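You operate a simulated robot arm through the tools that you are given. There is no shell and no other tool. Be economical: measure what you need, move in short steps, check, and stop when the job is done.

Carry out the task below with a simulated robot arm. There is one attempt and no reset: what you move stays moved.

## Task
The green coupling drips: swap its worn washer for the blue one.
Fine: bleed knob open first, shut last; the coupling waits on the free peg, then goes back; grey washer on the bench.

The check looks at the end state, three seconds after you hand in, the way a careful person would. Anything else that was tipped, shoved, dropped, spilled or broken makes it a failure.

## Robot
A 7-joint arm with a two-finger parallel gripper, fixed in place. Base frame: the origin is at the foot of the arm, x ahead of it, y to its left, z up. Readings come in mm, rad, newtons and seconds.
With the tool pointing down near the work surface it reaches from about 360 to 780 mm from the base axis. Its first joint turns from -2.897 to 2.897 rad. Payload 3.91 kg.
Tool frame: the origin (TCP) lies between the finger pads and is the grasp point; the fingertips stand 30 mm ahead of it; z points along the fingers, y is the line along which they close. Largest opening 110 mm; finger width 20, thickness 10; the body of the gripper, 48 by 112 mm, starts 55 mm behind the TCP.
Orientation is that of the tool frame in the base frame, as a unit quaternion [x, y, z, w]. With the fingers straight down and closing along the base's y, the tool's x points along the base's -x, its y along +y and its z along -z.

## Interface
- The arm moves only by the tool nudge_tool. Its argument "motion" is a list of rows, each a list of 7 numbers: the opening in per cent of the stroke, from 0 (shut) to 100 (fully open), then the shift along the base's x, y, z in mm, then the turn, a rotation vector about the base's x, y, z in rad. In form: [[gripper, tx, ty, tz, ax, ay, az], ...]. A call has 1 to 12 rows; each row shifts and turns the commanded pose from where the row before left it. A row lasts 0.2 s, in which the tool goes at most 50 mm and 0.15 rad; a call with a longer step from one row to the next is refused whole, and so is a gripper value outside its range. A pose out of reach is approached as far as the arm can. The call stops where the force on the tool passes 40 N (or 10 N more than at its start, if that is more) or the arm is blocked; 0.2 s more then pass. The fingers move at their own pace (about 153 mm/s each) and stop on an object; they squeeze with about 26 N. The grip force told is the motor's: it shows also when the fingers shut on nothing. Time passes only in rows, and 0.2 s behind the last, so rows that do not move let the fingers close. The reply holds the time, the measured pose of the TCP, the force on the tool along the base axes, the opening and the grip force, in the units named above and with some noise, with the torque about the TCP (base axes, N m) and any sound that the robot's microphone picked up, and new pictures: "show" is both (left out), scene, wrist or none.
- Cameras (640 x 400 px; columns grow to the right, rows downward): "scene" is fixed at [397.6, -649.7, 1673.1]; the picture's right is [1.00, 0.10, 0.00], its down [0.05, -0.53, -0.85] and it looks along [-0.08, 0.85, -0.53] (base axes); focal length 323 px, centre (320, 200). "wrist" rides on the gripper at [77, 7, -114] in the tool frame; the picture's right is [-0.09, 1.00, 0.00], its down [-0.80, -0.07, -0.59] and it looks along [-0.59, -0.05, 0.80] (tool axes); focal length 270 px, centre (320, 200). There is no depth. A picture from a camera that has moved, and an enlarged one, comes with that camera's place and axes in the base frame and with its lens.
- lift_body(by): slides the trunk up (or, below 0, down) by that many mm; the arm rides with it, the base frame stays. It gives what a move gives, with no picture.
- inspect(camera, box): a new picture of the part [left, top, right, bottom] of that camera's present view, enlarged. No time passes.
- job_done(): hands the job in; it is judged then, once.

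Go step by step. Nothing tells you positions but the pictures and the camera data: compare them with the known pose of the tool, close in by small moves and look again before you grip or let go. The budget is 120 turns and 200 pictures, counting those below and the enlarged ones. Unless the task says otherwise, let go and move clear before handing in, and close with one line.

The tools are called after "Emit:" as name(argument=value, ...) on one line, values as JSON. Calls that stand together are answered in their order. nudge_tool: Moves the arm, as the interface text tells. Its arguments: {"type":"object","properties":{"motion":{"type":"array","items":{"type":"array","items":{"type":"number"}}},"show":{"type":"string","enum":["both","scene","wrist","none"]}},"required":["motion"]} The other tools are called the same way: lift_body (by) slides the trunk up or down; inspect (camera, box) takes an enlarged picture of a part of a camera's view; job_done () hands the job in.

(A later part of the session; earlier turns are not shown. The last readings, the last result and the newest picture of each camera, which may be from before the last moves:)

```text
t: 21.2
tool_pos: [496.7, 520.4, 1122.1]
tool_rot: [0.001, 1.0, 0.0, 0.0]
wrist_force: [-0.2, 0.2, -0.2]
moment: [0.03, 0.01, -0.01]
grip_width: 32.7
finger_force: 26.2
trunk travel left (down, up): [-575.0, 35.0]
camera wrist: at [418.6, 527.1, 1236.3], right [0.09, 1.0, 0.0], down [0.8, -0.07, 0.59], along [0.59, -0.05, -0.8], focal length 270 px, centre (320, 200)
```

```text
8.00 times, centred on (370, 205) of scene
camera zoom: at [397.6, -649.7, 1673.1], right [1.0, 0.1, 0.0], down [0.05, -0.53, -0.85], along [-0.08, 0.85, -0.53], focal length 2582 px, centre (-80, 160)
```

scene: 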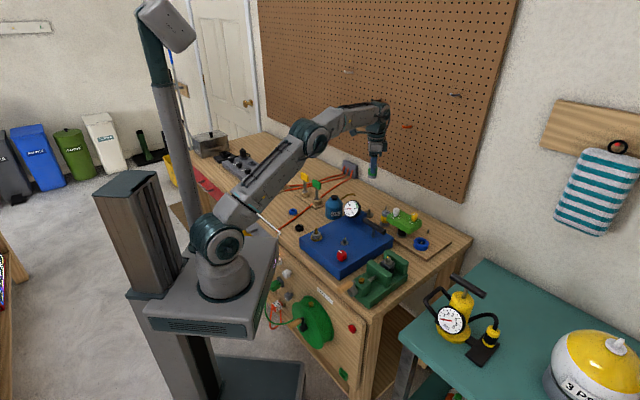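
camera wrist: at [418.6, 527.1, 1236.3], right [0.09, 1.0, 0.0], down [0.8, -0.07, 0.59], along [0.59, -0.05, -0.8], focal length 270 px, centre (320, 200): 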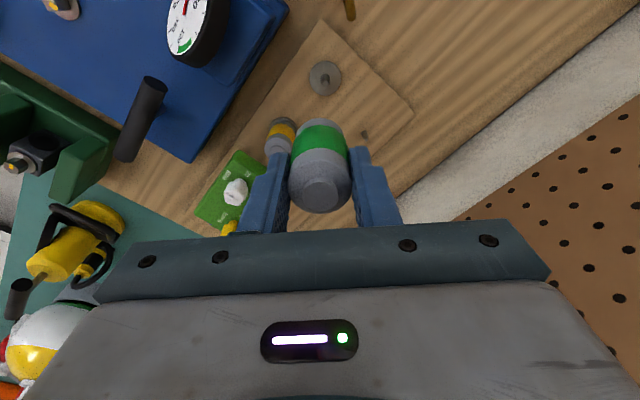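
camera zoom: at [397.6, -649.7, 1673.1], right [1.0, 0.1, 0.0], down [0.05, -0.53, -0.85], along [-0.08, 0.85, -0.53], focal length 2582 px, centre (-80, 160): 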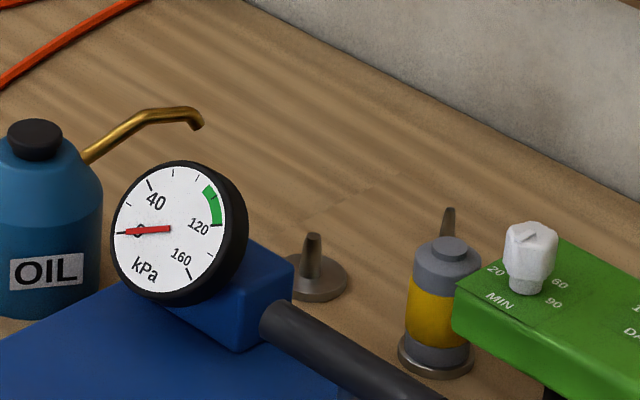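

The free peg triangulates to (496,527), disc top z about 880. I'll align and descend to just above the pin.

Emit:
nudge_tool(motion=[[15, 0, 7, -30, 0, 0, 0], [15, 0, 0, -40, 0, 0, 0], [15, 0, 0, -40, 0, 0, 0], [15, 0, 0, -30, 0, 0, 0], [15, 0, 0, 0, 0, 0, 0]], show="wrist")

Emit:
inspect(camera="wrist", box=[260, 80, 380, 170])

Emit:
inspect(camera="scene", box=[340, 180, 400, 230])

```text
t: 22.4
tool_pos: [497.8, 527.8, 981.4]
tool_rot: [0.001, 1.0, 0.001, 0.0]
wrist_force: [0.6, 0.3, -0.8]
moment: [0.02, 0.02, 0.04]
grip_width: 32.9
finger_force: 26.5
trunk travel left (down, up): [-575.0, 35.0]
camera wrist: at [419.3, 534.1, 1096.0], right [0.09, 1.0, 0.0], down [0.8, -0.07, 0.59], along [0.59, -0.05, -0.8], focal length 270 px, centre (320, 200)
```

wrist: 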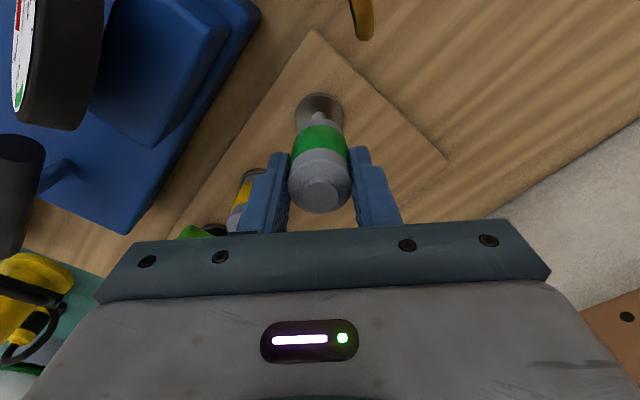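

```text
4.44 times, centred on (320, 125) of wrist
camera zoom: at [419.3, 534.1, 1096.0], right [0.09, 1.0, 0.0], down [0.8, -0.07, 0.59], along [0.59, -0.05, -0.8], focal length 1201 px, centre (320, 533)
```

zoom: 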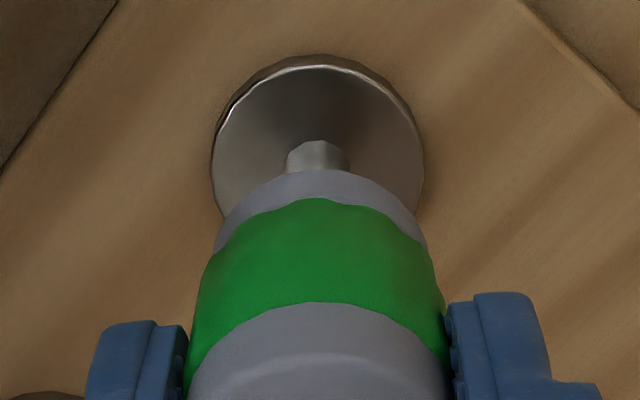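

```text
8.00 times, centred on (370, 205) of scene
camera zoom: at [397.6, -649.7, 1673.1], right [1.0, 0.1, 0.0], down [0.05, -0.53, -0.85], along [-0.08, 0.85, -0.53], focal length 2582 px, centre (-80, 160)
```

zoom: 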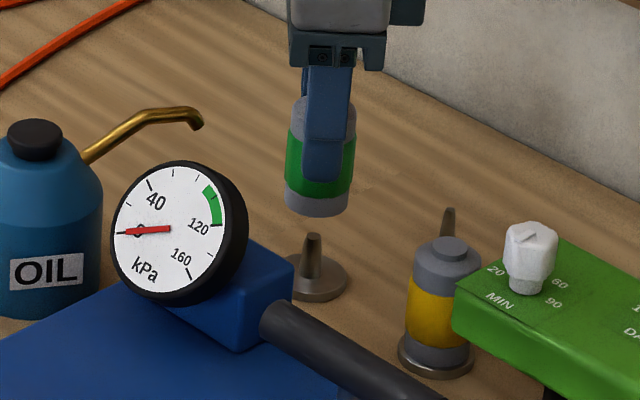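

Alignment looks good. I'll correct slightly and lower it over the pin, stopping on contact.

Emit:
nudge_tool(motion=[[15, -1, -0.7, -10, 0, 0, 0], [15, 0, 0, -12, 0, 0, 0], [15, 0, 0, -10, 0, 0, 0], [15, 0, 0, -10, 0, 0, 0], [15, 0, 0, -8, 0, 0, 0], [15, 0, 0, 0, 0, 0, 0]], show="wrist")

Emit:
inspect(camera="scene", box=[340, 180, 400, 230])

Emit:
inspect(camera="wrist", box=[260, 80, 380, 170])

```text
t: 23.8
tool_pos: [496.3, 524.7, 935.1]
tool_rot: [0.001, 1.0, 0.002, 0.002]
wrist_force: [2.1, 0.0, 18.9]
moment: [-0.25, 0.05, 0.09]
grip_width: 32.7
finger_force: 26.1
trunk travel left (down, up): [-575.0, 35.0]
camera wrist: at [417.8, 532.7, 1049.3], right [0.09, 1.0, 0.0], down [0.8, -0.07, 0.6], along [0.59, -0.05, -0.8], focal length 270 px, centre (320, 200)
```

wrist: 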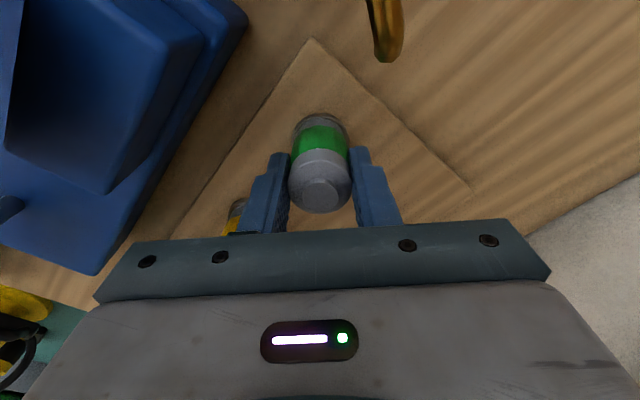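

```text
8.00 times, centred on (370, 205) of scene
camera zoom: at [397.6, -649.7, 1673.1], right [1.0, 0.1, 0.0], down [0.05, -0.53, -0.85], along [-0.08, 0.85, -0.53], focal length 2582 px, centre (-80, 160)
```

zoom: 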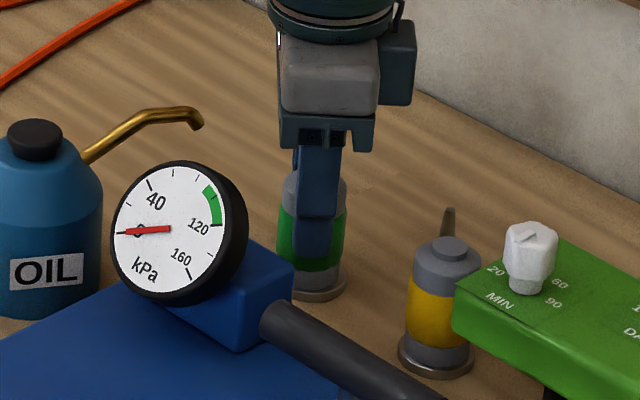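

```text
4.44 times, centred on (320, 125) of wrist
camera zoom: at [417.8, 532.7, 1049.3], right [0.09, 1.0, 0.0], down [0.8, -0.07, 0.6], along [0.59, -0.05, -0.8], focal length 1201 px, centre (320, 533)
```

zoom: 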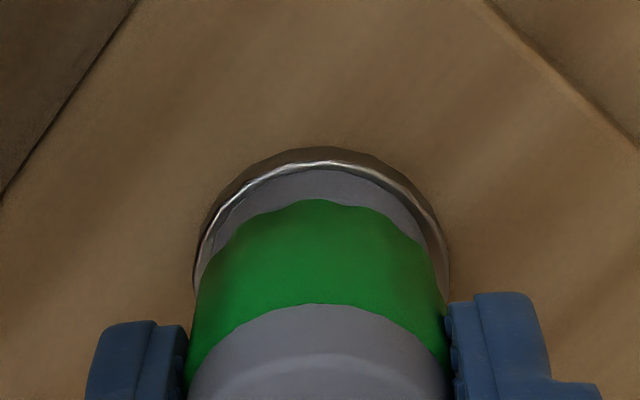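

The coupling looks seated on the disc, with 19 N of contact. I'll unload slightly, open, and rise.

Emit:
nudge_tool(motion=[[15, 0, 0, 2, 0, 0, 0], [35, 0, 0, 0, 0, 0, 0], [45, 0, 0, 0, 0, 0, 0], [45, 0, 0, 0, 0, 0, 0]], show="wrist")

Emit:
inspect(camera="scene", box=[340, 180, 400, 230])

```text
t: 24.8
tool_pos: [495.7, 526.5, 934.3]
tool_rot: [0.001, 1.0, 0.0, 0.0]
wrist_force: [0.3, -0.5, 0.3]
moment: [0.0, -0.02, -0.03]
grip_width: 49.4
finger_force: 0.1
trunk travel left (down, up): [-575.0, 35.0]
camera wrist: at [417.9, 533.4, 1048.4], right [0.09, 1.0, 0.0], down [0.8, -0.07, 0.59], along [0.59, -0.05, -0.8], focal length 270 px, centre (320, 200)
```

wrist: 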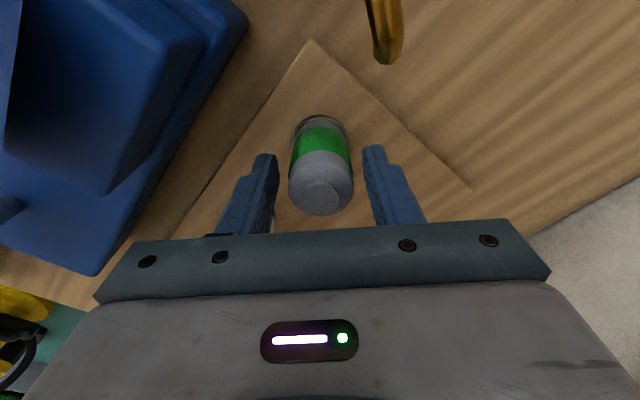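

```text
8.00 times, centred on (370, 205) of scene
camera zoom: at [397.6, -649.7, 1673.1], right [1.0, 0.1, 0.0], down [0.05, -0.53, -0.85], along [-0.08, 0.85, -0.53], focal length 2582 px, centre (-80, 160)
```

zoom: 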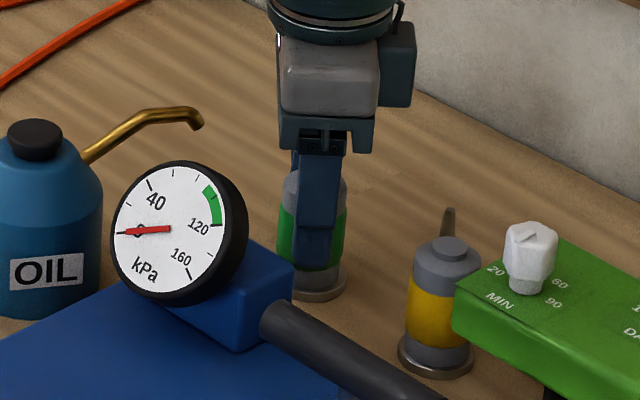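

The coupling stands on its peg. Next I'll go back up and over to the seat for the worn washer.

Emit:
nudge_tool(motion=[[45, 0, 0, 35, 0, 0, 0], [45, 0, 0, 45, 0, 0, 0], [45, 0, 0, 45, 0, 0, 0], [60, 0, 0, 30, 0, 0, 0], [60, -29, -32, 0, 0, 0, 0], [60, -29, -32, 0, 0, 0, 0], [60, -29, -32, 0, 0, 0, 0], [60, -29, -32, 0, 0, 0, 0], [60, -29, -32, 0, 0, 0, 0], [60, -29, -33, 0, 0, 0, 0], [60, -29, -33, 0, 0, 0, 0]], show="both")

Emit:
inspect(camera="scene", box=[340, 180, 400, 230])

Emit:
inspect(camera="wrist", box=[260, 60, 380, 150])

```text
t: 27.2
tool_pos: [293.3, 298.6, 1089.5]
tool_rot: [0.0, 1.0, 0.0, 0.0]
wrist_force: [0.0, 0.4, 0.0]
moment: [0.0, -0.02, 0.04]
grip_width: 65.8
finger_force: 0.1
trunk travel left (down, up): [-575.0, 35.0]
camera wrist: at [215.0, 304.7, 1203.6], right [0.09, 1.0, 0.0], down [0.8, -0.07, 0.59], along [0.59, -0.05, -0.8], focal length 270 px, centre (320, 200)
```

scene: 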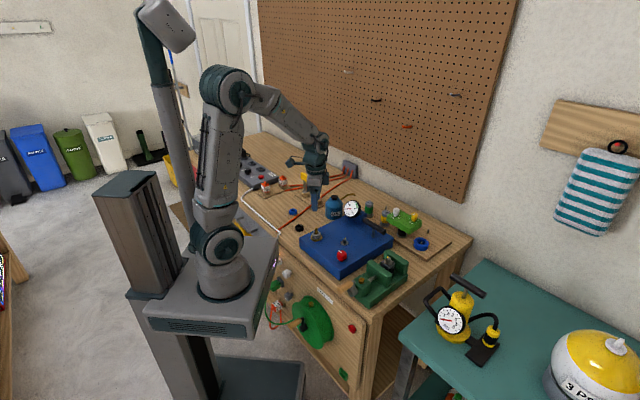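
wrist: 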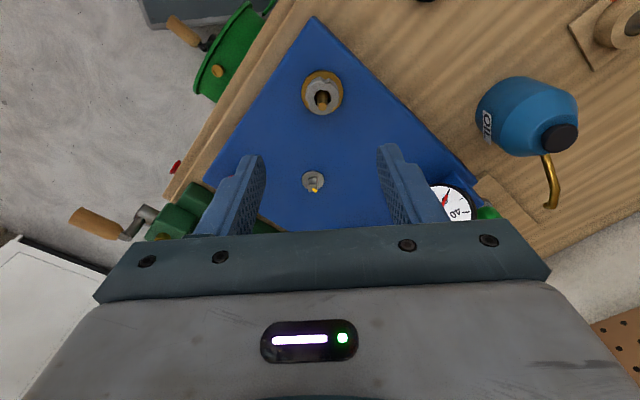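

```text
8.00 times, centred on (370, 205) of scene
camera zoom: at [397.6, -649.7, 1673.1], right [1.0, 0.1, 0.0], down [0.05, -0.53, -0.85], along [-0.08, 0.85, -0.53], focal length 2582 px, centre (-80, 160)
```

zoom: 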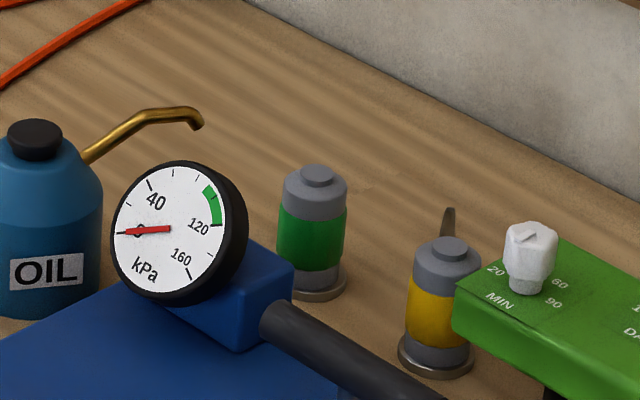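

```text
4.44 times, centred on (320, 105) of wrist
camera zoom: at [215.0, 304.7, 1203.6], right [0.09, 1.0, 0.0], down [0.8, -0.07, 0.59], along [0.59, -0.05, -0.8], focal length 1201 px, centre (320, 622)
```

zoom: 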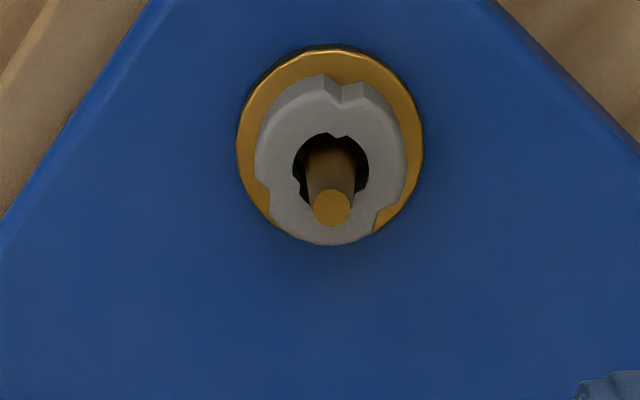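

The green coupling sits well on the peg. I'll descend around the worn washer in stages.

Emit:
nudge_tool(motion=[[60, -2, 2, -40, 0, 0, 0], [55, 0, 0, -40, 0, 0, 0], [50, 0, 0, -30, 0, 0, 0], [50, 0, 0, -20, 0, 0, 0]], show="wrist")

Emit:
inspect(camera="wrist", box=[240, 100, 400, 220])

Emit:
inspect(camera="scene", box=[295, 205, 345, 250])

```text
t: 28.2
tool_pos: [290.7, 302.6, 956.9]
tool_rot: [0.001, 1.0, 0.0, 0.0]
wrist_force: [-0.2, -0.6, -0.4]
moment: [0.03, 0.02, -0.04]
grip_width: 54.9
finger_force: 0.1
trunk travel left (down, up): [-575.0, 35.0]
camera wrist: at [213.3, 308.9, 1072.6], right [0.09, 1.0, 0.0], down [0.8, -0.07, 0.59], along [0.59, -0.05, -0.8], focal length 270 px, centre (320, 200)
```

wrist: 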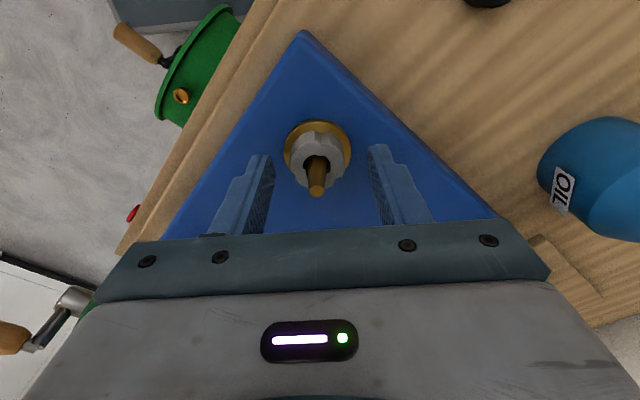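

```text
3.33 times, centred on (320, 160) of wrist
camera zoom: at [213.3, 308.9, 1072.6], right [0.09, 1.0, 0.0], down [0.8, -0.07, 0.59], along [0.59, -0.05, -0.8], focal length 901 px, centre (320, 333)
```

zoom: 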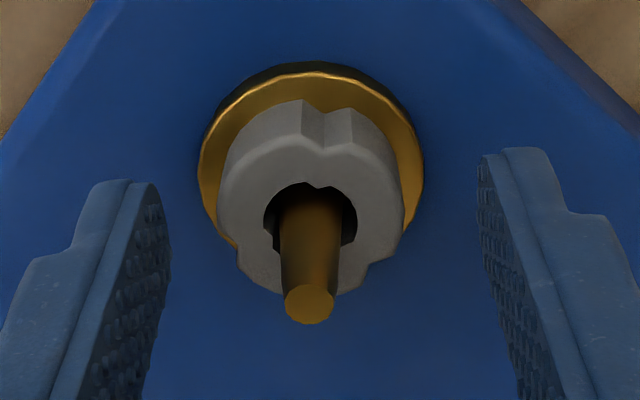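

```text
8.89 times, centred on (320, 228) of scene
camera zoom: at [397.6, -649.7, 1673.1], right [1.0, 0.1, 0.0], down [0.05, -0.53, -0.85], along [-0.08, 0.85, -0.53], focal length 2868 px, centre (320, -44)
```

zoom: 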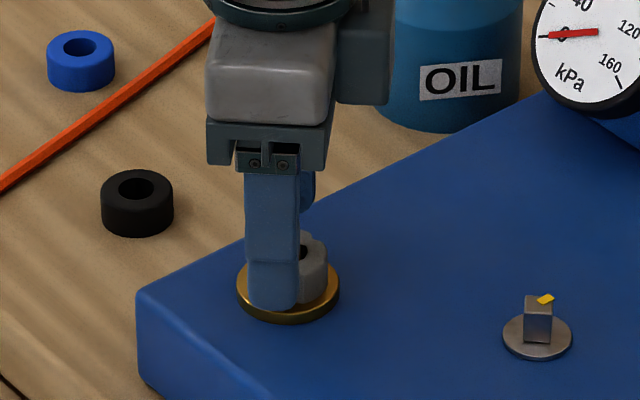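

Tips are near the washer top, z about 928, with the flange at about 910. I'll centre in y, lower 11 mm, close, and lift a little.

Emit:
nudge_tool(motion=[[50, 0.5, -1.7, -5, 0, 0, 0], [50, 0, 0, -6, 0, 0, 0], [15, 0, 0, 0, 0, 0, 0], [15, 0, 0, 0, 0, 0, 0], [15, 0, 0, 0, 0, 0, 0]], show="wrist")

Emit:
inspect(camera="wrist", box=[240, 100, 400, 220])

```text
t: 29.4
tool_pos: [291.5, 300.4, 948.1]
tool_rot: [0.001, 1.0, 0.0, 0.0]
wrist_force: [-0.3, -0.2, -0.3]
moment: [0.01, -0.02, 0.0]
grip_width: 31.3
finger_force: 25.7
trunk travel left (down, up): [-575.0, 35.0]
camera wrist: at [213.8, 307.5, 1062.3], right [0.09, 1.0, 0.0], down [0.8, -0.07, 0.59], along [0.59, -0.05, -0.8], focal length 270 px, centre (320, 200)
```

wrist: 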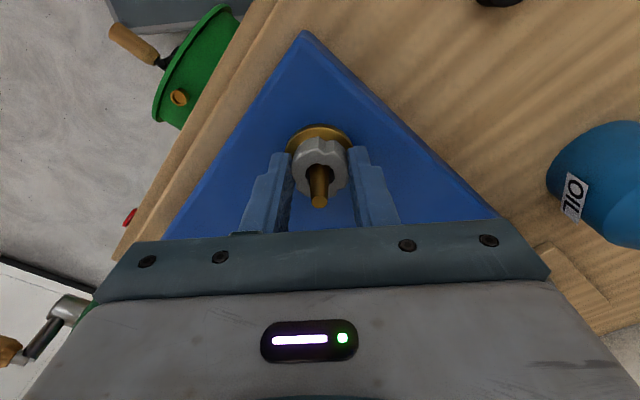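

```text
3.33 times, centred on (320, 160) of wrist
camera zoom: at [213.8, 307.5, 1062.3], right [0.09, 1.0, 0.0], down [0.8, -0.07, 0.59], along [0.59, -0.05, -0.8], focal length 901 px, centre (320, 333)
```

zoom: 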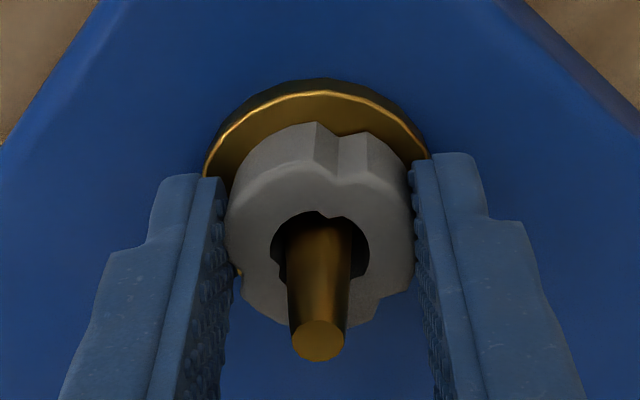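

The washer is gripped at 31.3 mm. I'll lift straight up.

Emit:
nudge_tool(motion=[[15, 0, 0, 5, 0, 0, 0], [15, 0, 0, 15, 0, 0, 0], [15, 0, 0, 25, 0, 0, 0], [15, 0, 0, 35, 0, 0, 0], [15, 0, 0, 40, 0, 0, 0], [15, 0, 0, 0, 0, 0, 0]], show="both")

Emit:
inspect(camera="scene", box=[270, 180, 350, 250])

Emit:
inspect(camera="wrist", box=[240, 80, 400, 220])

```text
t: 30.8
tool_pos: [291.2, 301.3, 1067.6]
tool_rot: [0.001, 1.0, 0.0, 0.0]
wrist_force: [0.1, -0.2, -0.5]
moment: [0.0, 0.0, 0.02]
grip_width: 30.8
finger_force: 25.6
trunk travel left (down, up): [-575.0, 35.0]
camera wrist: at [214.0, 307.7, 1182.1], right [0.09, 1.0, 0.0], down [0.8, -0.07, 0.59], along [0.59, -0.05, -0.8], focal length 270 px, centre (320, 200)
```

scene: 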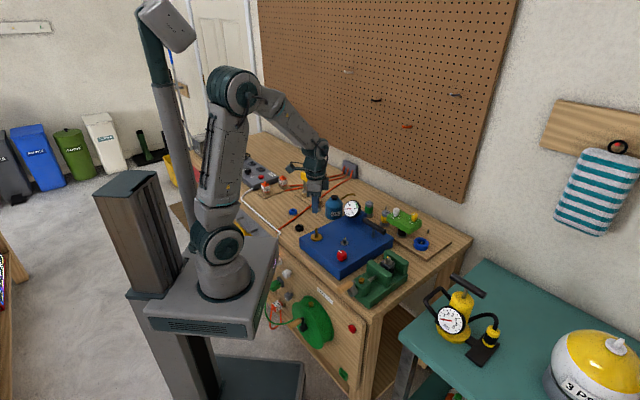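
wrist: 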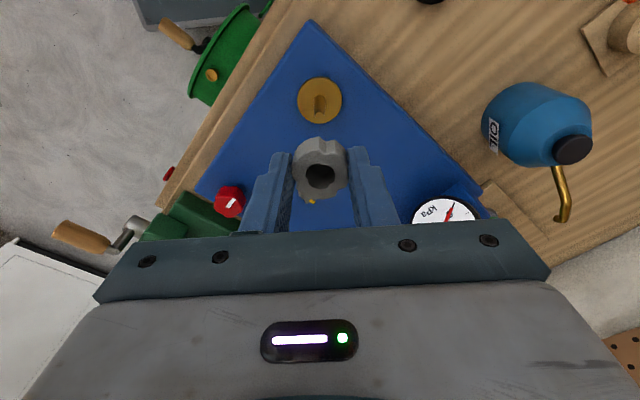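

```text
5.71 times, centred on (310, 215) of scene
camera zoom: at [397.6, -649.7, 1673.1], right [1.0, 0.1, 0.0], down [0.05, -0.53, -0.85], along [-0.08, 0.85, -0.53], focal length 1844 px, centre (377, 114)
```

zoom: 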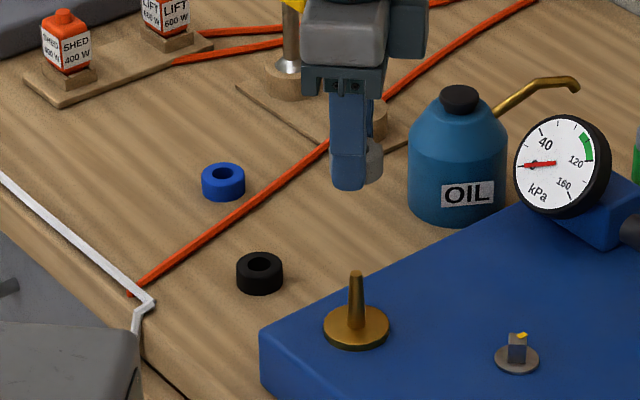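

```text
2.86 times, centred on (320, 150) of wrist
camera zoom: at [214.0, 307.7, 1182.1], right [0.09, 1.0, 0.0], down [0.8, -0.07, 0.59], along [0.59, -0.05, -0.8], focal length 772 px, centre (320, 343)
```

zoom: 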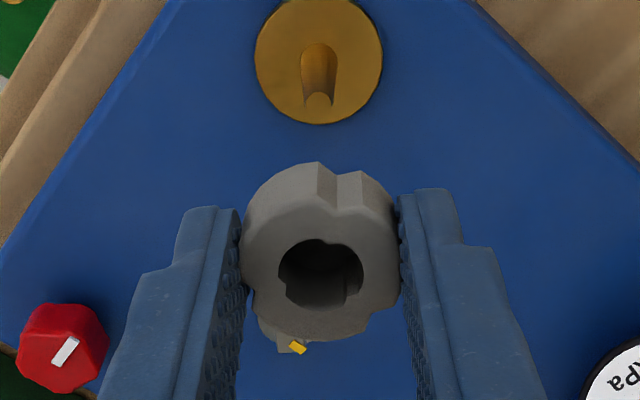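

The grey washer is out. I'll carry it to clear bench near (105,480), left of the blue washer.

Emit:
nudge_tool(motion=[[15, -26, 25, 0, 0, 0, 0], [15, -26, 25, 0, 0, 0, 0], [15, -26, 25, 0, 0, 0, 0], [15, -26, 26, -5, 0, 0, 0], [15, -26, 26, -10, 0, 0, 0], [15, -28, 26, -15, 0, 0, 0], [15, -28, 26, -20, 0, 0, 0], [15, 0, 0, -20, 0, 0, 0]], show="both")

Emit:
inspect(camera="scene", box=[240, 170, 320, 240])

```text
t: 32.6
tool_pos: [103.3, 481.5, 996.8]
tool_rot: [0.0, 1.0, -0.001, 0.0]
wrist_force: [0.5, -0.4, 0.0]
moment: [0.0, -0.01, 0.01]
grip_width: 30.5
finger_force: 26.5
trunk travel left (down, up): [-575.0, 35.0]
camera wrist: at [26.8, 487.1, 1111.0], right [0.09, 1.0, 0.0], down [0.8, -0.07, 0.59], along [0.59, -0.05, -0.8], focal length 270 px, centre (320, 200)
```

scene: 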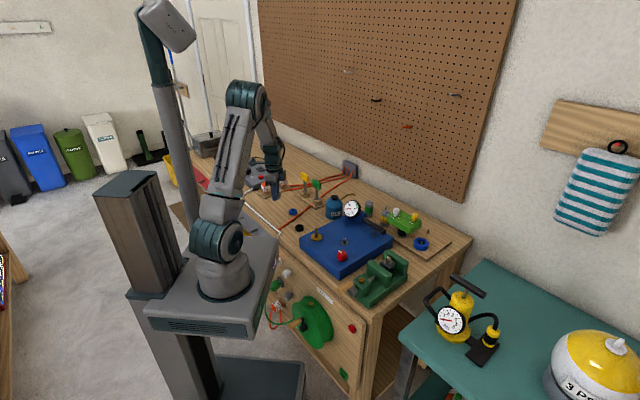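
wrist: 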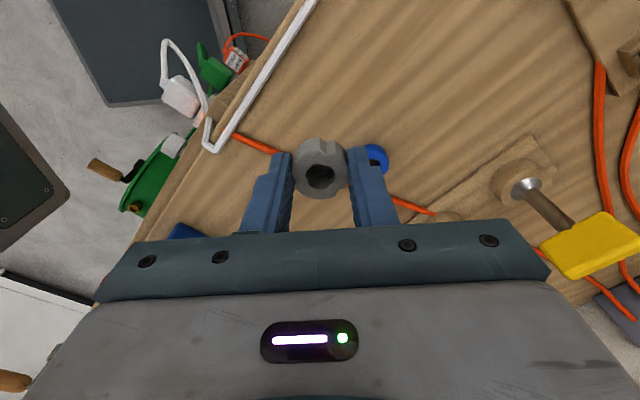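

```text
5.71 times, centred on (280, 205) of scene
camera zoom: at [397.6, -649.7, 1673.1], right [1.0, 0.1, 0.0], down [0.05, -0.53, -0.85], along [-0.08, 0.85, -0.53], focal length 1844 px, centre (549, 171)
```

zoom: 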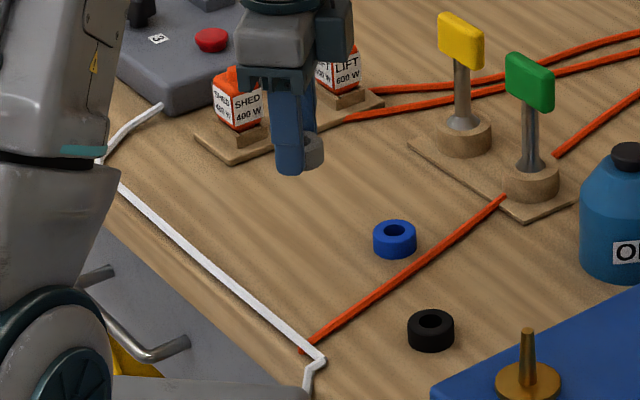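

The spot beneath is clear wood. I'll lower towards the bench carefully.

Emit:
nudge_tool(motion=[[15, 0, 0, -35, 0, 0, 0], [15, 0, 0, -30, 0, 0, 0], [15, 0, 0, -12, 0, 0, 0], [15, 0, 0, -4, 0, 0, 0], [15, 0, 0, -3, 0, 0, 0], [15, 0, 0, 0, 0, 0, 0]], show="wrist")

Emit:
inspect(camera="scene", box=[250, 170, 310, 230])

```text
t: 34.0
tool_pos: [105.7, 480.2, 913.0]
tool_rot: [0.001, 1.0, -0.001, 0.001]
wrist_force: [-0.9, -0.5, -0.1]
moment: [0.01, -0.02, 0.0]
grip_width: 30.3
finger_force: 25.9
trunk travel left (down, up): [-575.0, 35.0]
camera wrist: at [27.0, 486.5, 1028.2], right [0.09, 1.0, 0.0], down [0.8, -0.07, 0.59], along [0.59, -0.05, -0.8], focal length 270 px, centre (320, 200)
```

wrist: 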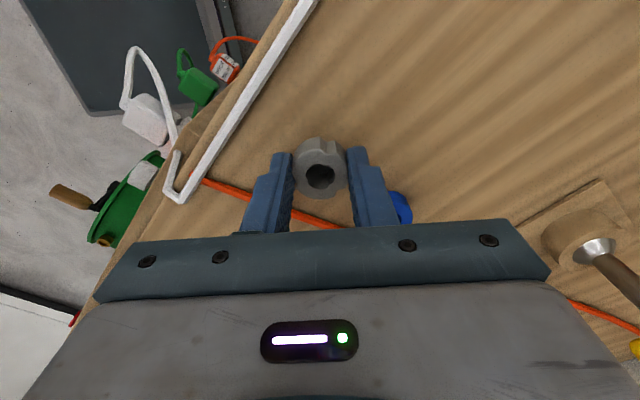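

```text
6.67 times, centred on (280, 200) of scene
camera zoom: at [397.6, -649.7, 1673.1], right [1.0, 0.1, 0.0], down [0.05, -0.53, -0.85], along [-0.08, 0.85, -0.53], focal length 2151 px, centre (587, 200)
```

zoom: 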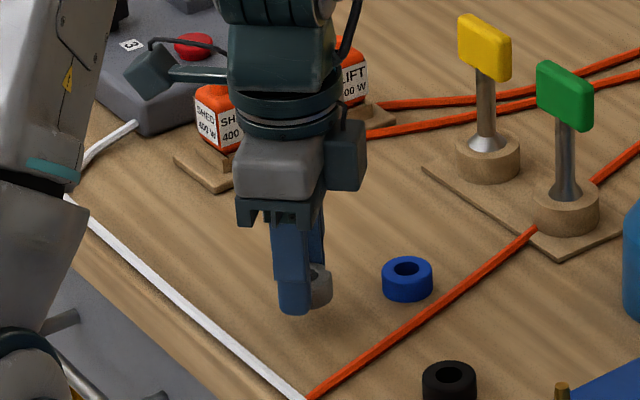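

Emit:
nudge_tool(motion=[[15, 0, 0, -3, 0, 0, 0], [15, 0, 0, -3, 0, 0, 0], [15, 0, 0, -2, 0, 0, 0], [15, 0, 0, 0, 0, 0, 0]], show="none")

Emit:
inspect(camera="scene", box=[270, 195, 310, 225])

Emit:
inspect(camera="wrist", box=[270, 110, 370, 210])

```text
t: 35.0
tool_pos: [105.3, 479.9, 905.1]
tool_rot: [0.0, 1.0, 0.0, 0.0]
wrist_force: [0.4, -1.5, -0.3]
moment: [0.01, 0.02, -0.01]
grip_width: 30.2
finger_force: 26.2
trunk travel left (down, up): [-575.0, 35.0]
```

```text
13.33 times, centred on (290, 210) of scene
camera zoom: at [397.6, -649.7, 1673.1], right [1.0, 0.1, 0.0], down [0.05, -0.53, -0.85], along [-0.08, 0.85, -0.53], focal length 4303 px, centre (720, 67)
```

zoom: 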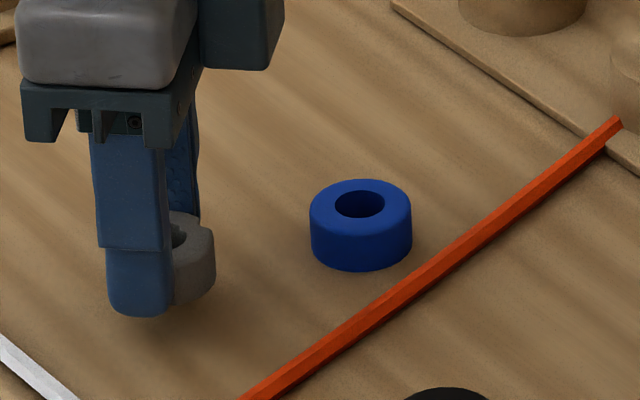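

```text
4.00 times, centred on (320, 160) of wrist
camera zoom: at [27.6, 486.6, 1020.6], right [0.09, 1.0, 0.0], down [0.8, -0.07, 0.59], along [0.59, -0.05, -0.8], focal length 1081 px, centre (320, 360)
```

zoom: 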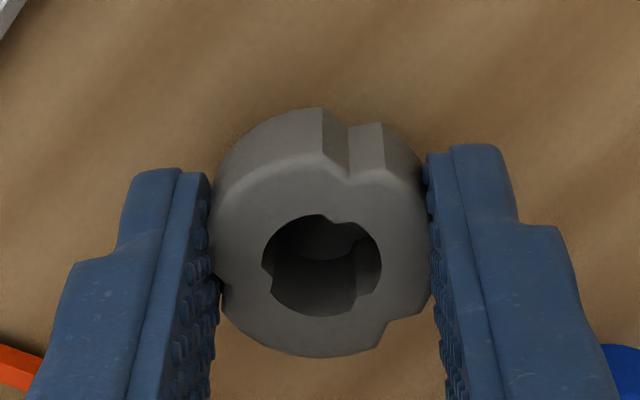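

Still not touching; the bench is probably about 10 mm lower. I'll keep lowering gently.

Emit:
nudge_tool(motion=[[15, 0, 0, -2, 0, 0, 0], [15, 0, 0, -2, 0, 0, 0], [15, 0, 0, -2, 0, 0, 0], [15, 0, 0, 0, 0, 0, 0]], show="none")

Emit:
inspect(camera="scene", box=[270, 195, 310, 225])

```text
t: 36.0
tool_pos: [104.8, 479.9, 899.7]
tool_rot: [0.002, 1.0, 0.0, 0.0]
wrist_force: [-0.4, -0.1, -0.1]
moment: [-0.03, 0.03, -0.04]
grip_width: 30.2
finger_force: 26.1
trunk travel left (down, up): [-575.0, 35.0]
```

```text
13.33 times, centred on (290, 210) of scene
camera zoom: at [397.6, -649.7, 1673.1], right [1.0, 0.1, 0.0], down [0.05, -0.53, -0.85], along [-0.08, 0.85, -0.53], focal length 4303 px, centre (720, 67)
```

zoom: 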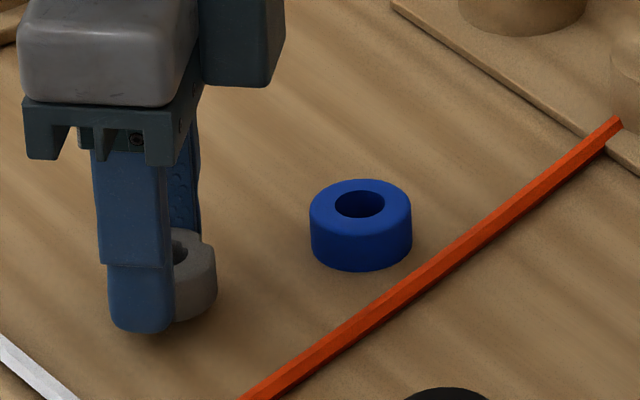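

Emit:
nudge_tool(motion=[[15, 0, 0, -2, 0, 0, 0], [15, 0, 0, -2, 0, 0, 0], [15, 0, 0, -2, 0, 0, 0], [15, 0, 0, 0, 0, 0, 0]], show="none")

Emit:
inspect(camera="scene", box=[270, 195, 310, 225])

```text
t: 37.0
tool_pos: [104.2, 479.7, 893.0]
tool_rot: [0.001, 1.0, 0.0, 0.0]
wrist_force: [-0.5, -0.8, -0.4]
moment: [0.02, 0.0, 0.01]
grip_width: 30.0
finger_force: 25.8
trunk travel left (down, up): [-575.0, 35.0]
```

```text
13.33 times, centred on (290, 210) of scene
camera zoom: at [397.6, -649.7, 1673.1], right [1.0, 0.1, 0.0], down [0.05, -0.53, -0.85], along [-0.08, 0.85, -0.53], focal length 4303 px, centre (720, 67)
```

zoom: 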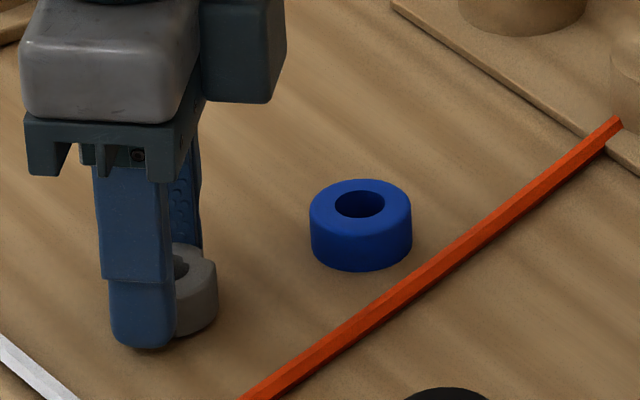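

Emit:
nudge_tool(motion=[[15, 0, 0, -2, 0, 0, 0], [15, 0, 0, -2, 0, 0, 0], [15, 0, 0, 0, 0, 0, 0]], show="none")

Emit:
inspect(camera="scene", box=[270, 195, 310, 225])

```text
t: 37.8
tool_pos: [104.3, 480.1, 890.7]
tool_rot: [0.001, 1.0, 0.001, 0.0]
wrist_force: [-0.4, -2.6, 17.8]
moment: [-0.21, -0.04, 0.06]
grip_width: 29.6
finger_force: 26.3
trunk travel left (down, up): [-575.0, 35.0]
```

```text
13.33 times, centred on (290, 210) of scene
camera zoom: at [397.6, -649.7, 1673.1], right [1.0, 0.1, 0.0], down [0.05, -0.53, -0.85], along [-0.08, 0.85, -0.53], focal length 4303 px, centre (720, 67)
```

zoom: 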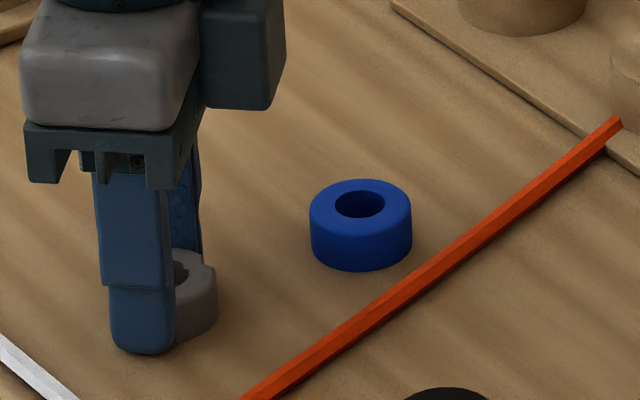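

Contact. I'll unload 1 mm, open, and rise.

Emit:
nudge_tool(motion=[[15, 0, 0, 2, 0, 0, 0], [30, 0, 0, 0, 0, 0, 0], [45, 0, 0, 0, 0, 0, 0], [45, 0, 0, 0, 0, 0, 0], [45, 0, 0, 40, 0, 0, 0], [45, 0, 0, 45, 0, 0, 0], [45, 0, 0, 40, 0, 0, 0]], show="both")

Emit:
inspect(camera="scene", box=[260, 190, 320, 235])

Emit:
inspect(camera="wrist", box=[260, 60, 420, 200])

```text
t: 39.4
tool_pos: [104.0, 479.3, 1017.3]
tool_rot: [0.0, 1.0, 0.0, 0.0]
wrist_force: [-0.1, 0.4, 0.1]
moment: [-0.01, 0.03, 0.0]
grip_width: 49.4
finger_force: 0.1
trunk travel left (down, up): [-575.0, 35.0]
camera wrist: at [27.2, 486.1, 1132.8], right [0.09, 1.0, 0.0], down [0.8, -0.07, 0.59], along [0.59, -0.05, -0.8], focal length 270 px, centre (320, 200)
```

scene: 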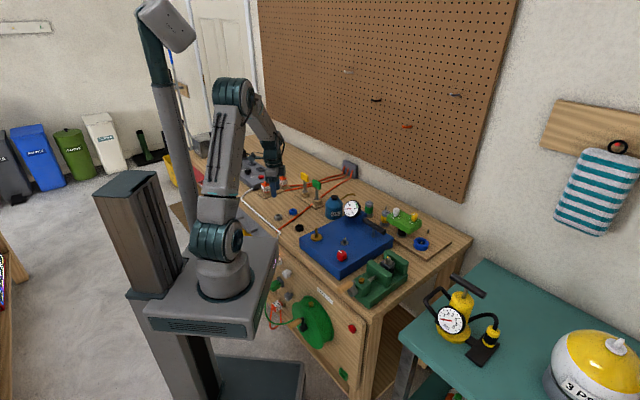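
wrist: 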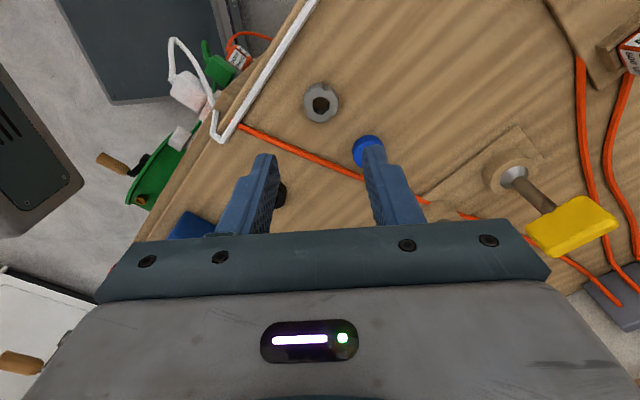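

```text
8.89 times, centred on (290, 212) of scene
camera zoom: at [397.6, -649.7, 1673.1], right [1.0, 0.1, 0.0], down [0.05, -0.53, -0.85], along [-0.08, 0.85, -0.53], focal length 2868 px, centre (587, 89)
```

zoom: 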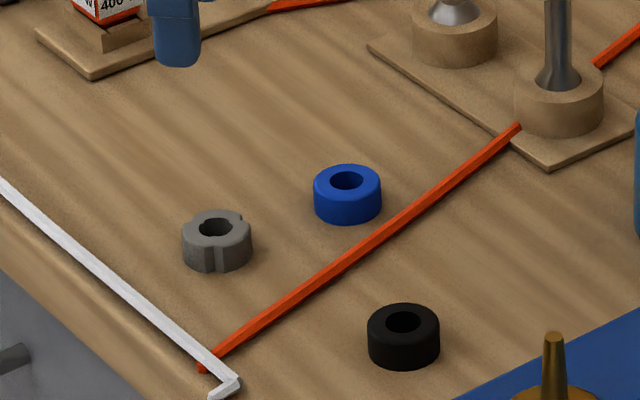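

```text
2.86 times, centred on (340, 130) of wrist
camera zoom: at [27.2, 486.1, 1132.8], right [0.09, 1.0, 0.0], down [0.8, -0.07, 0.59], along [0.59, -0.05, -0.8], focal length 772 px, centre (263, 400)
```

zoom: 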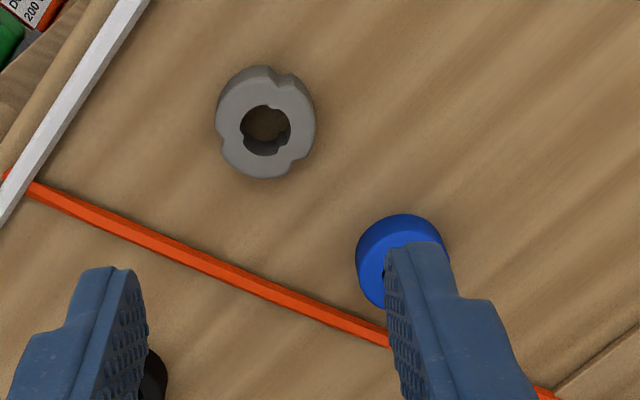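

The grey washer lies on the bench. Next I'll move above the blue washer at about (159,525).

Emit:
nudge_tool(motion=[[45, 28, 23, 0, 0, 0, 0], [45, 27, 23, -20, 0, 0, 0], [45, 0, 0, -30, 0, 0, 0], [45, 0, 0, 0, 0, 0, 0]], show="wrist")

Emit:
inspect(camera="wrist", box=[240, 70, 400, 190])

```text
t: 40.4
tool_pos: [160.3, 527.4, 966.5]
tool_rot: [0.002, 1.0, 0.0, 0.0]
wrist_force: [-0.3, 0.2, 0.0]
moment: [0.01, -0.03, 0.04]
grip_width: 49.6
finger_force: 0.0
trunk travel left (down, up): [-575.0, 35.0]
camera wrist: at [82.7, 532.5, 1081.4], right [0.09, 1.0, 0.0], down [0.8, -0.07, 0.59], along [0.59, -0.05, -0.8], focal length 270 px, centre (320, 200)
```

wrist: 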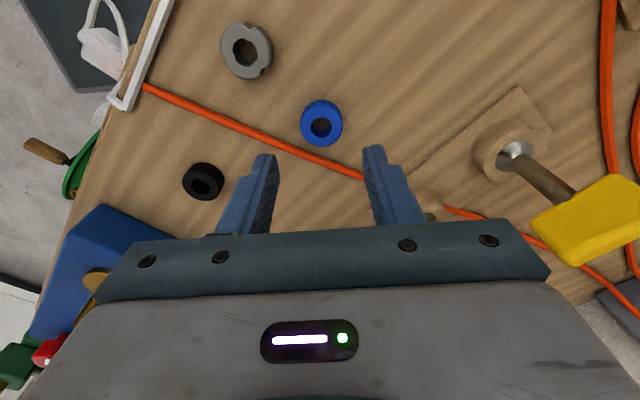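

```text
3.33 times, centred on (320, 130) of wrist
camera zoom: at [82.7, 532.5, 1081.4], right [0.09, 1.0, 0.0], down [0.8, -0.07, 0.59], along [0.59, -0.05, -0.8], focal length 901 px, centre (320, 433)
```

zoom: 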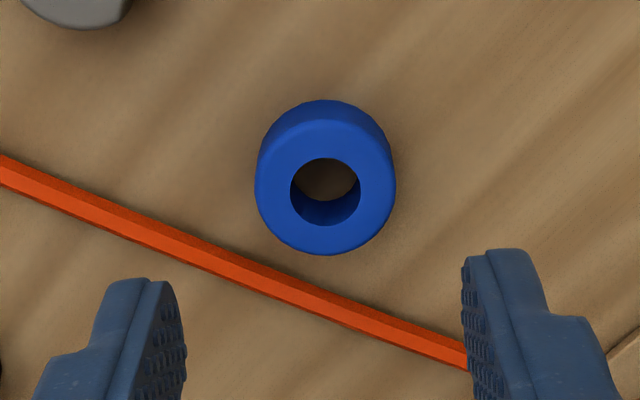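

Centred over the blue washer, with the cable about 7 mm clear of the finger. I'll descend and grip.

Emit:
nudge_tool(motion=[[40, 1, 0, -30, 0, 0, 0], [40, 0, 0, -25, 0, 0, 0], [40, 0, 0, -10, 0, 0, 0], [40, 0, 0, -5, 0, 0, 0], [40, 0, 0, 0, 0, 0, 0]], show="wrist")

Emit:
inspect(camera="wrist", box=[240, 90, 400, 210])

Emit:
inspect(camera="scene", box=[270, 190, 320, 230])

```text
t: 41.6
tool_pos: [160.6, 525.5, 895.4]
tool_rot: [0.001, 1.0, 0.0, 0.0]
wrist_force: [0.0, -0.4, 0.0]
moment: [0.01, 0.0, 0.01]
grip_width: 44.2
finger_force: 0.1
trunk travel left (down, up): [-575.0, 35.0]
camera wrist: at [83.0, 532.5, 1011.3], right [0.09, 1.0, 0.0], down [0.8, -0.07, 0.59], along [0.59, -0.05, -0.8], focal length 270 px, centre (320, 200)
```

wrist: 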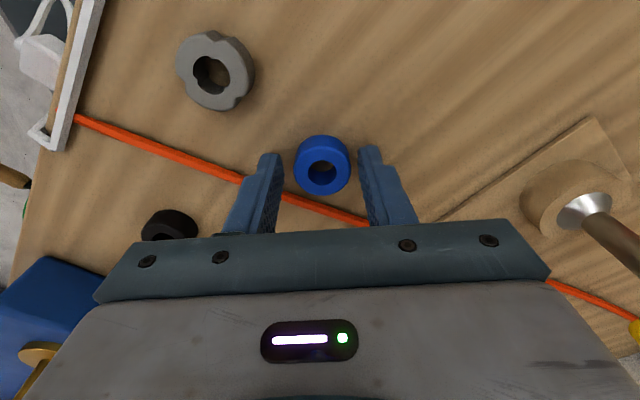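

```text
3.33 times, centred on (320, 150) of wrist
camera zoom: at [83.0, 532.5, 1011.3], right [0.09, 1.0, 0.0], down [0.8, -0.07, 0.59], along [0.59, -0.05, -0.8], focal length 901 px, centre (320, 367)
```

zoom: 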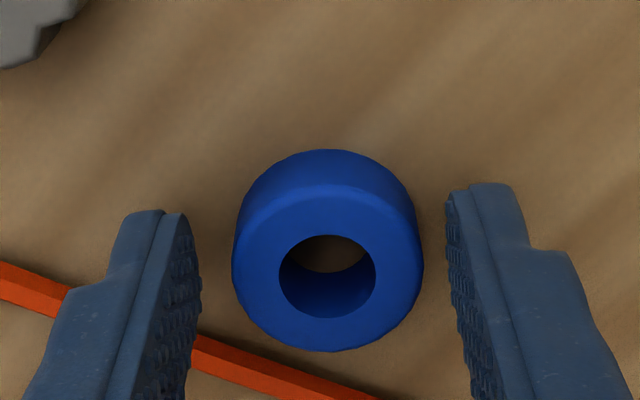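

```text
10.00 times, centred on (295, 210) of scene
camera zoom: at [397.6, -649.7, 1673.1], right [1.0, 0.1, 0.0], down [0.05, -0.53, -0.85], along [-0.08, 0.85, -0.53], focal length 3227 px, centre (570, 100)
```

zoom: 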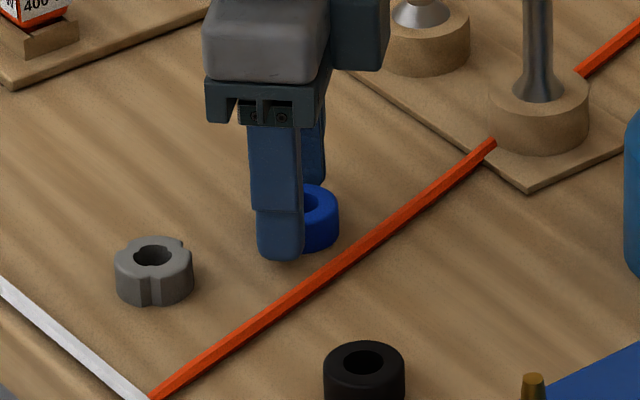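

The washer is between the pads. I'll close and lift.

Emit:
nudge_tool(motion=[[40, 0.5, 1, 0, 0, 0, 0], [15, 0, 0, 0, 0, 0, 0], [15, 0, 0, 0, 0, 0, 0], [15, 0, 0, 0, 0, 0, 0], [15, 0, 0, 10, 0, 0, 0], [15, 0, 0, 30, 0, 0, 0], [15, 0, 0, 40, 0, 0, 0], [15, 0, 0, 45, 0, 0, 0], [15, 0, 0, 40, 0, 0, 0]], show="wrist")

Emit:
inspect(camera="scene", box=[260, 170, 340, 240])

```text
t: 43.6
tool_pos: [161.0, 527.8, 1062.4]
tool_rot: [0.001, 1.0, 0.0, 0.0]
wrist_force: [-0.6, -0.2, -0.7]
moment: [0.02, 0.02, 0.01]
grip_width: 31.1
finger_force: 25.8
trunk travel left (down, up): [-575.0, 35.0]
camera wrist: at [83.8, 534.0, 1176.8], right [0.09, 1.0, 0.0], down [0.8, -0.07, 0.59], along [0.59, -0.05, -0.8], focal length 270 px, centre (320, 200)
```

wrist: 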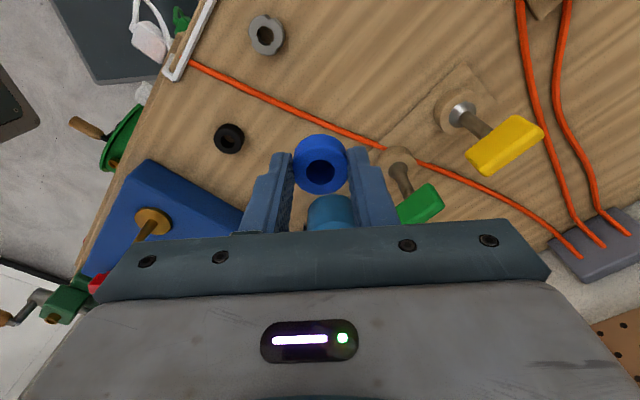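

```text
5.71 times, centred on (300, 205) of scene
camera zoom: at [397.6, -649.7, 1673.1], right [1.0, 0.1, 0.0], down [0.05, -0.53, -0.85], along [-0.08, 0.85, -0.53], focal length 1844 px, centre (434, 171)
```

zoom: 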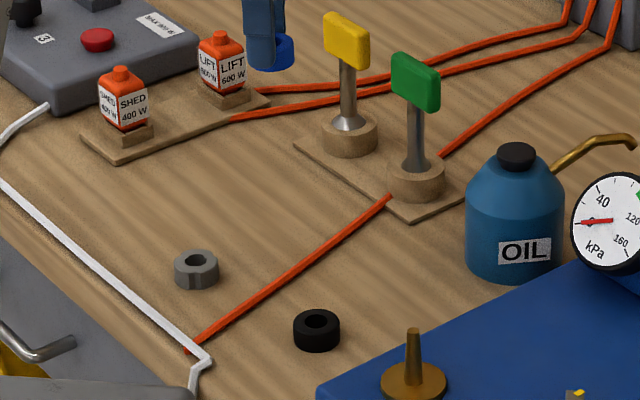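

The blue washer is held. I'll carry it over the seat.

Emit:
nudge_tool(motion=[[15, 16, -28, 0, 0, 0, 0], [15, 16, -28, 0, 0, 0, 0], [15, 16, -28, 0, 0, 0, 0], [15, 16, -28, 0, 0, 0, 0], [15, 16, -28, 0, 0, 0, 0], [15, 16, -28, 0, 0, 0, 0], [15, 17, -29, 0, 0, 0, 0], [15, 17, -29, 0, 0, 0, 0], [15, 0, 0, 0, 0, 0, 0]], show="wrist")

Emit:
inspect(camera="wrist", box=[240, 80, 400, 220])

Emit:
inspect(camera="scene", box=[290, 190, 350, 250])

```text
t: 45.6
tool_pos: [290.8, 301.9, 1061.5]
tool_rot: [0.001, 1.0, 0.001, 0.0]
wrist_force: [0.0, 0.8, 0.3]
moment: [-0.01, -0.01, -0.02]
grip_width: 30.7
finger_force: 26.0
trunk travel left (down, up): [-575.0, 35.0]
camera wrist: at [213.2, 308.4, 1176.6], right [0.09, 1.0, 0.0], down [0.8, -0.07, 0.59], along [0.59, -0.05, -0.8], focal length 270 px, centre (320, 200)
```

wrist: 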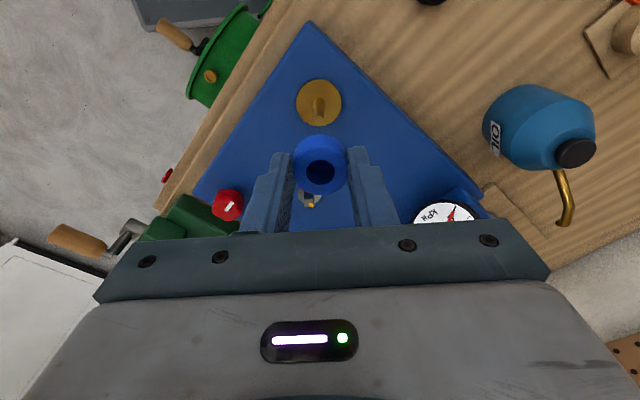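

```text
2.86 times, centred on (320, 150) of wrist
camera zoom: at [213.2, 308.4, 1176.6], right [0.09, 1.0, 0.0], down [0.8, -0.07, 0.59], along [0.59, -0.05, -0.8], focal length 772 px, centre (320, 343)
```

zoom: 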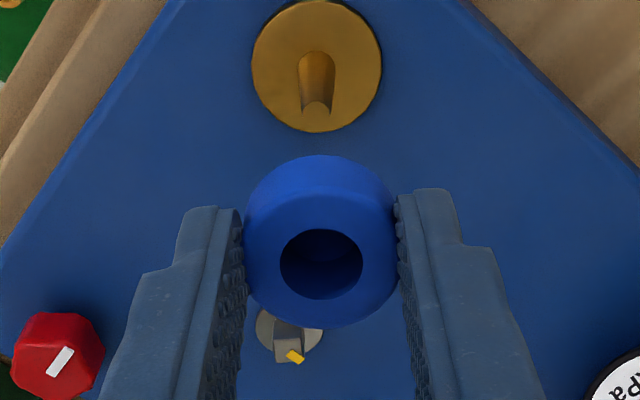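

```text
6.67 times, centred on (320, 220) of scene
camera zoom: at [397.6, -649.7, 1673.1], right [1.0, 0.1, 0.0], down [0.05, -0.53, -0.85], along [-0.08, 0.85, -0.53], focal length 2151 px, centre (320, 67)
```

zoom: 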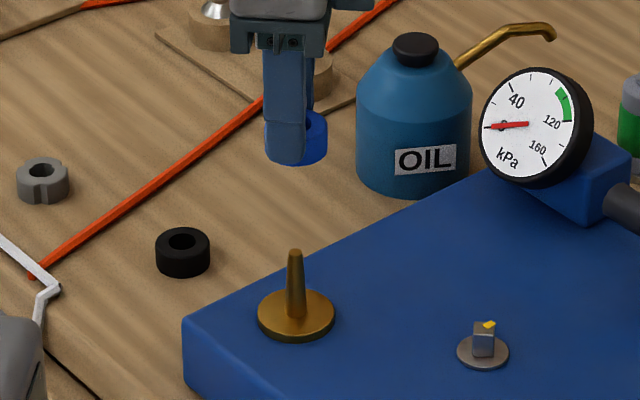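

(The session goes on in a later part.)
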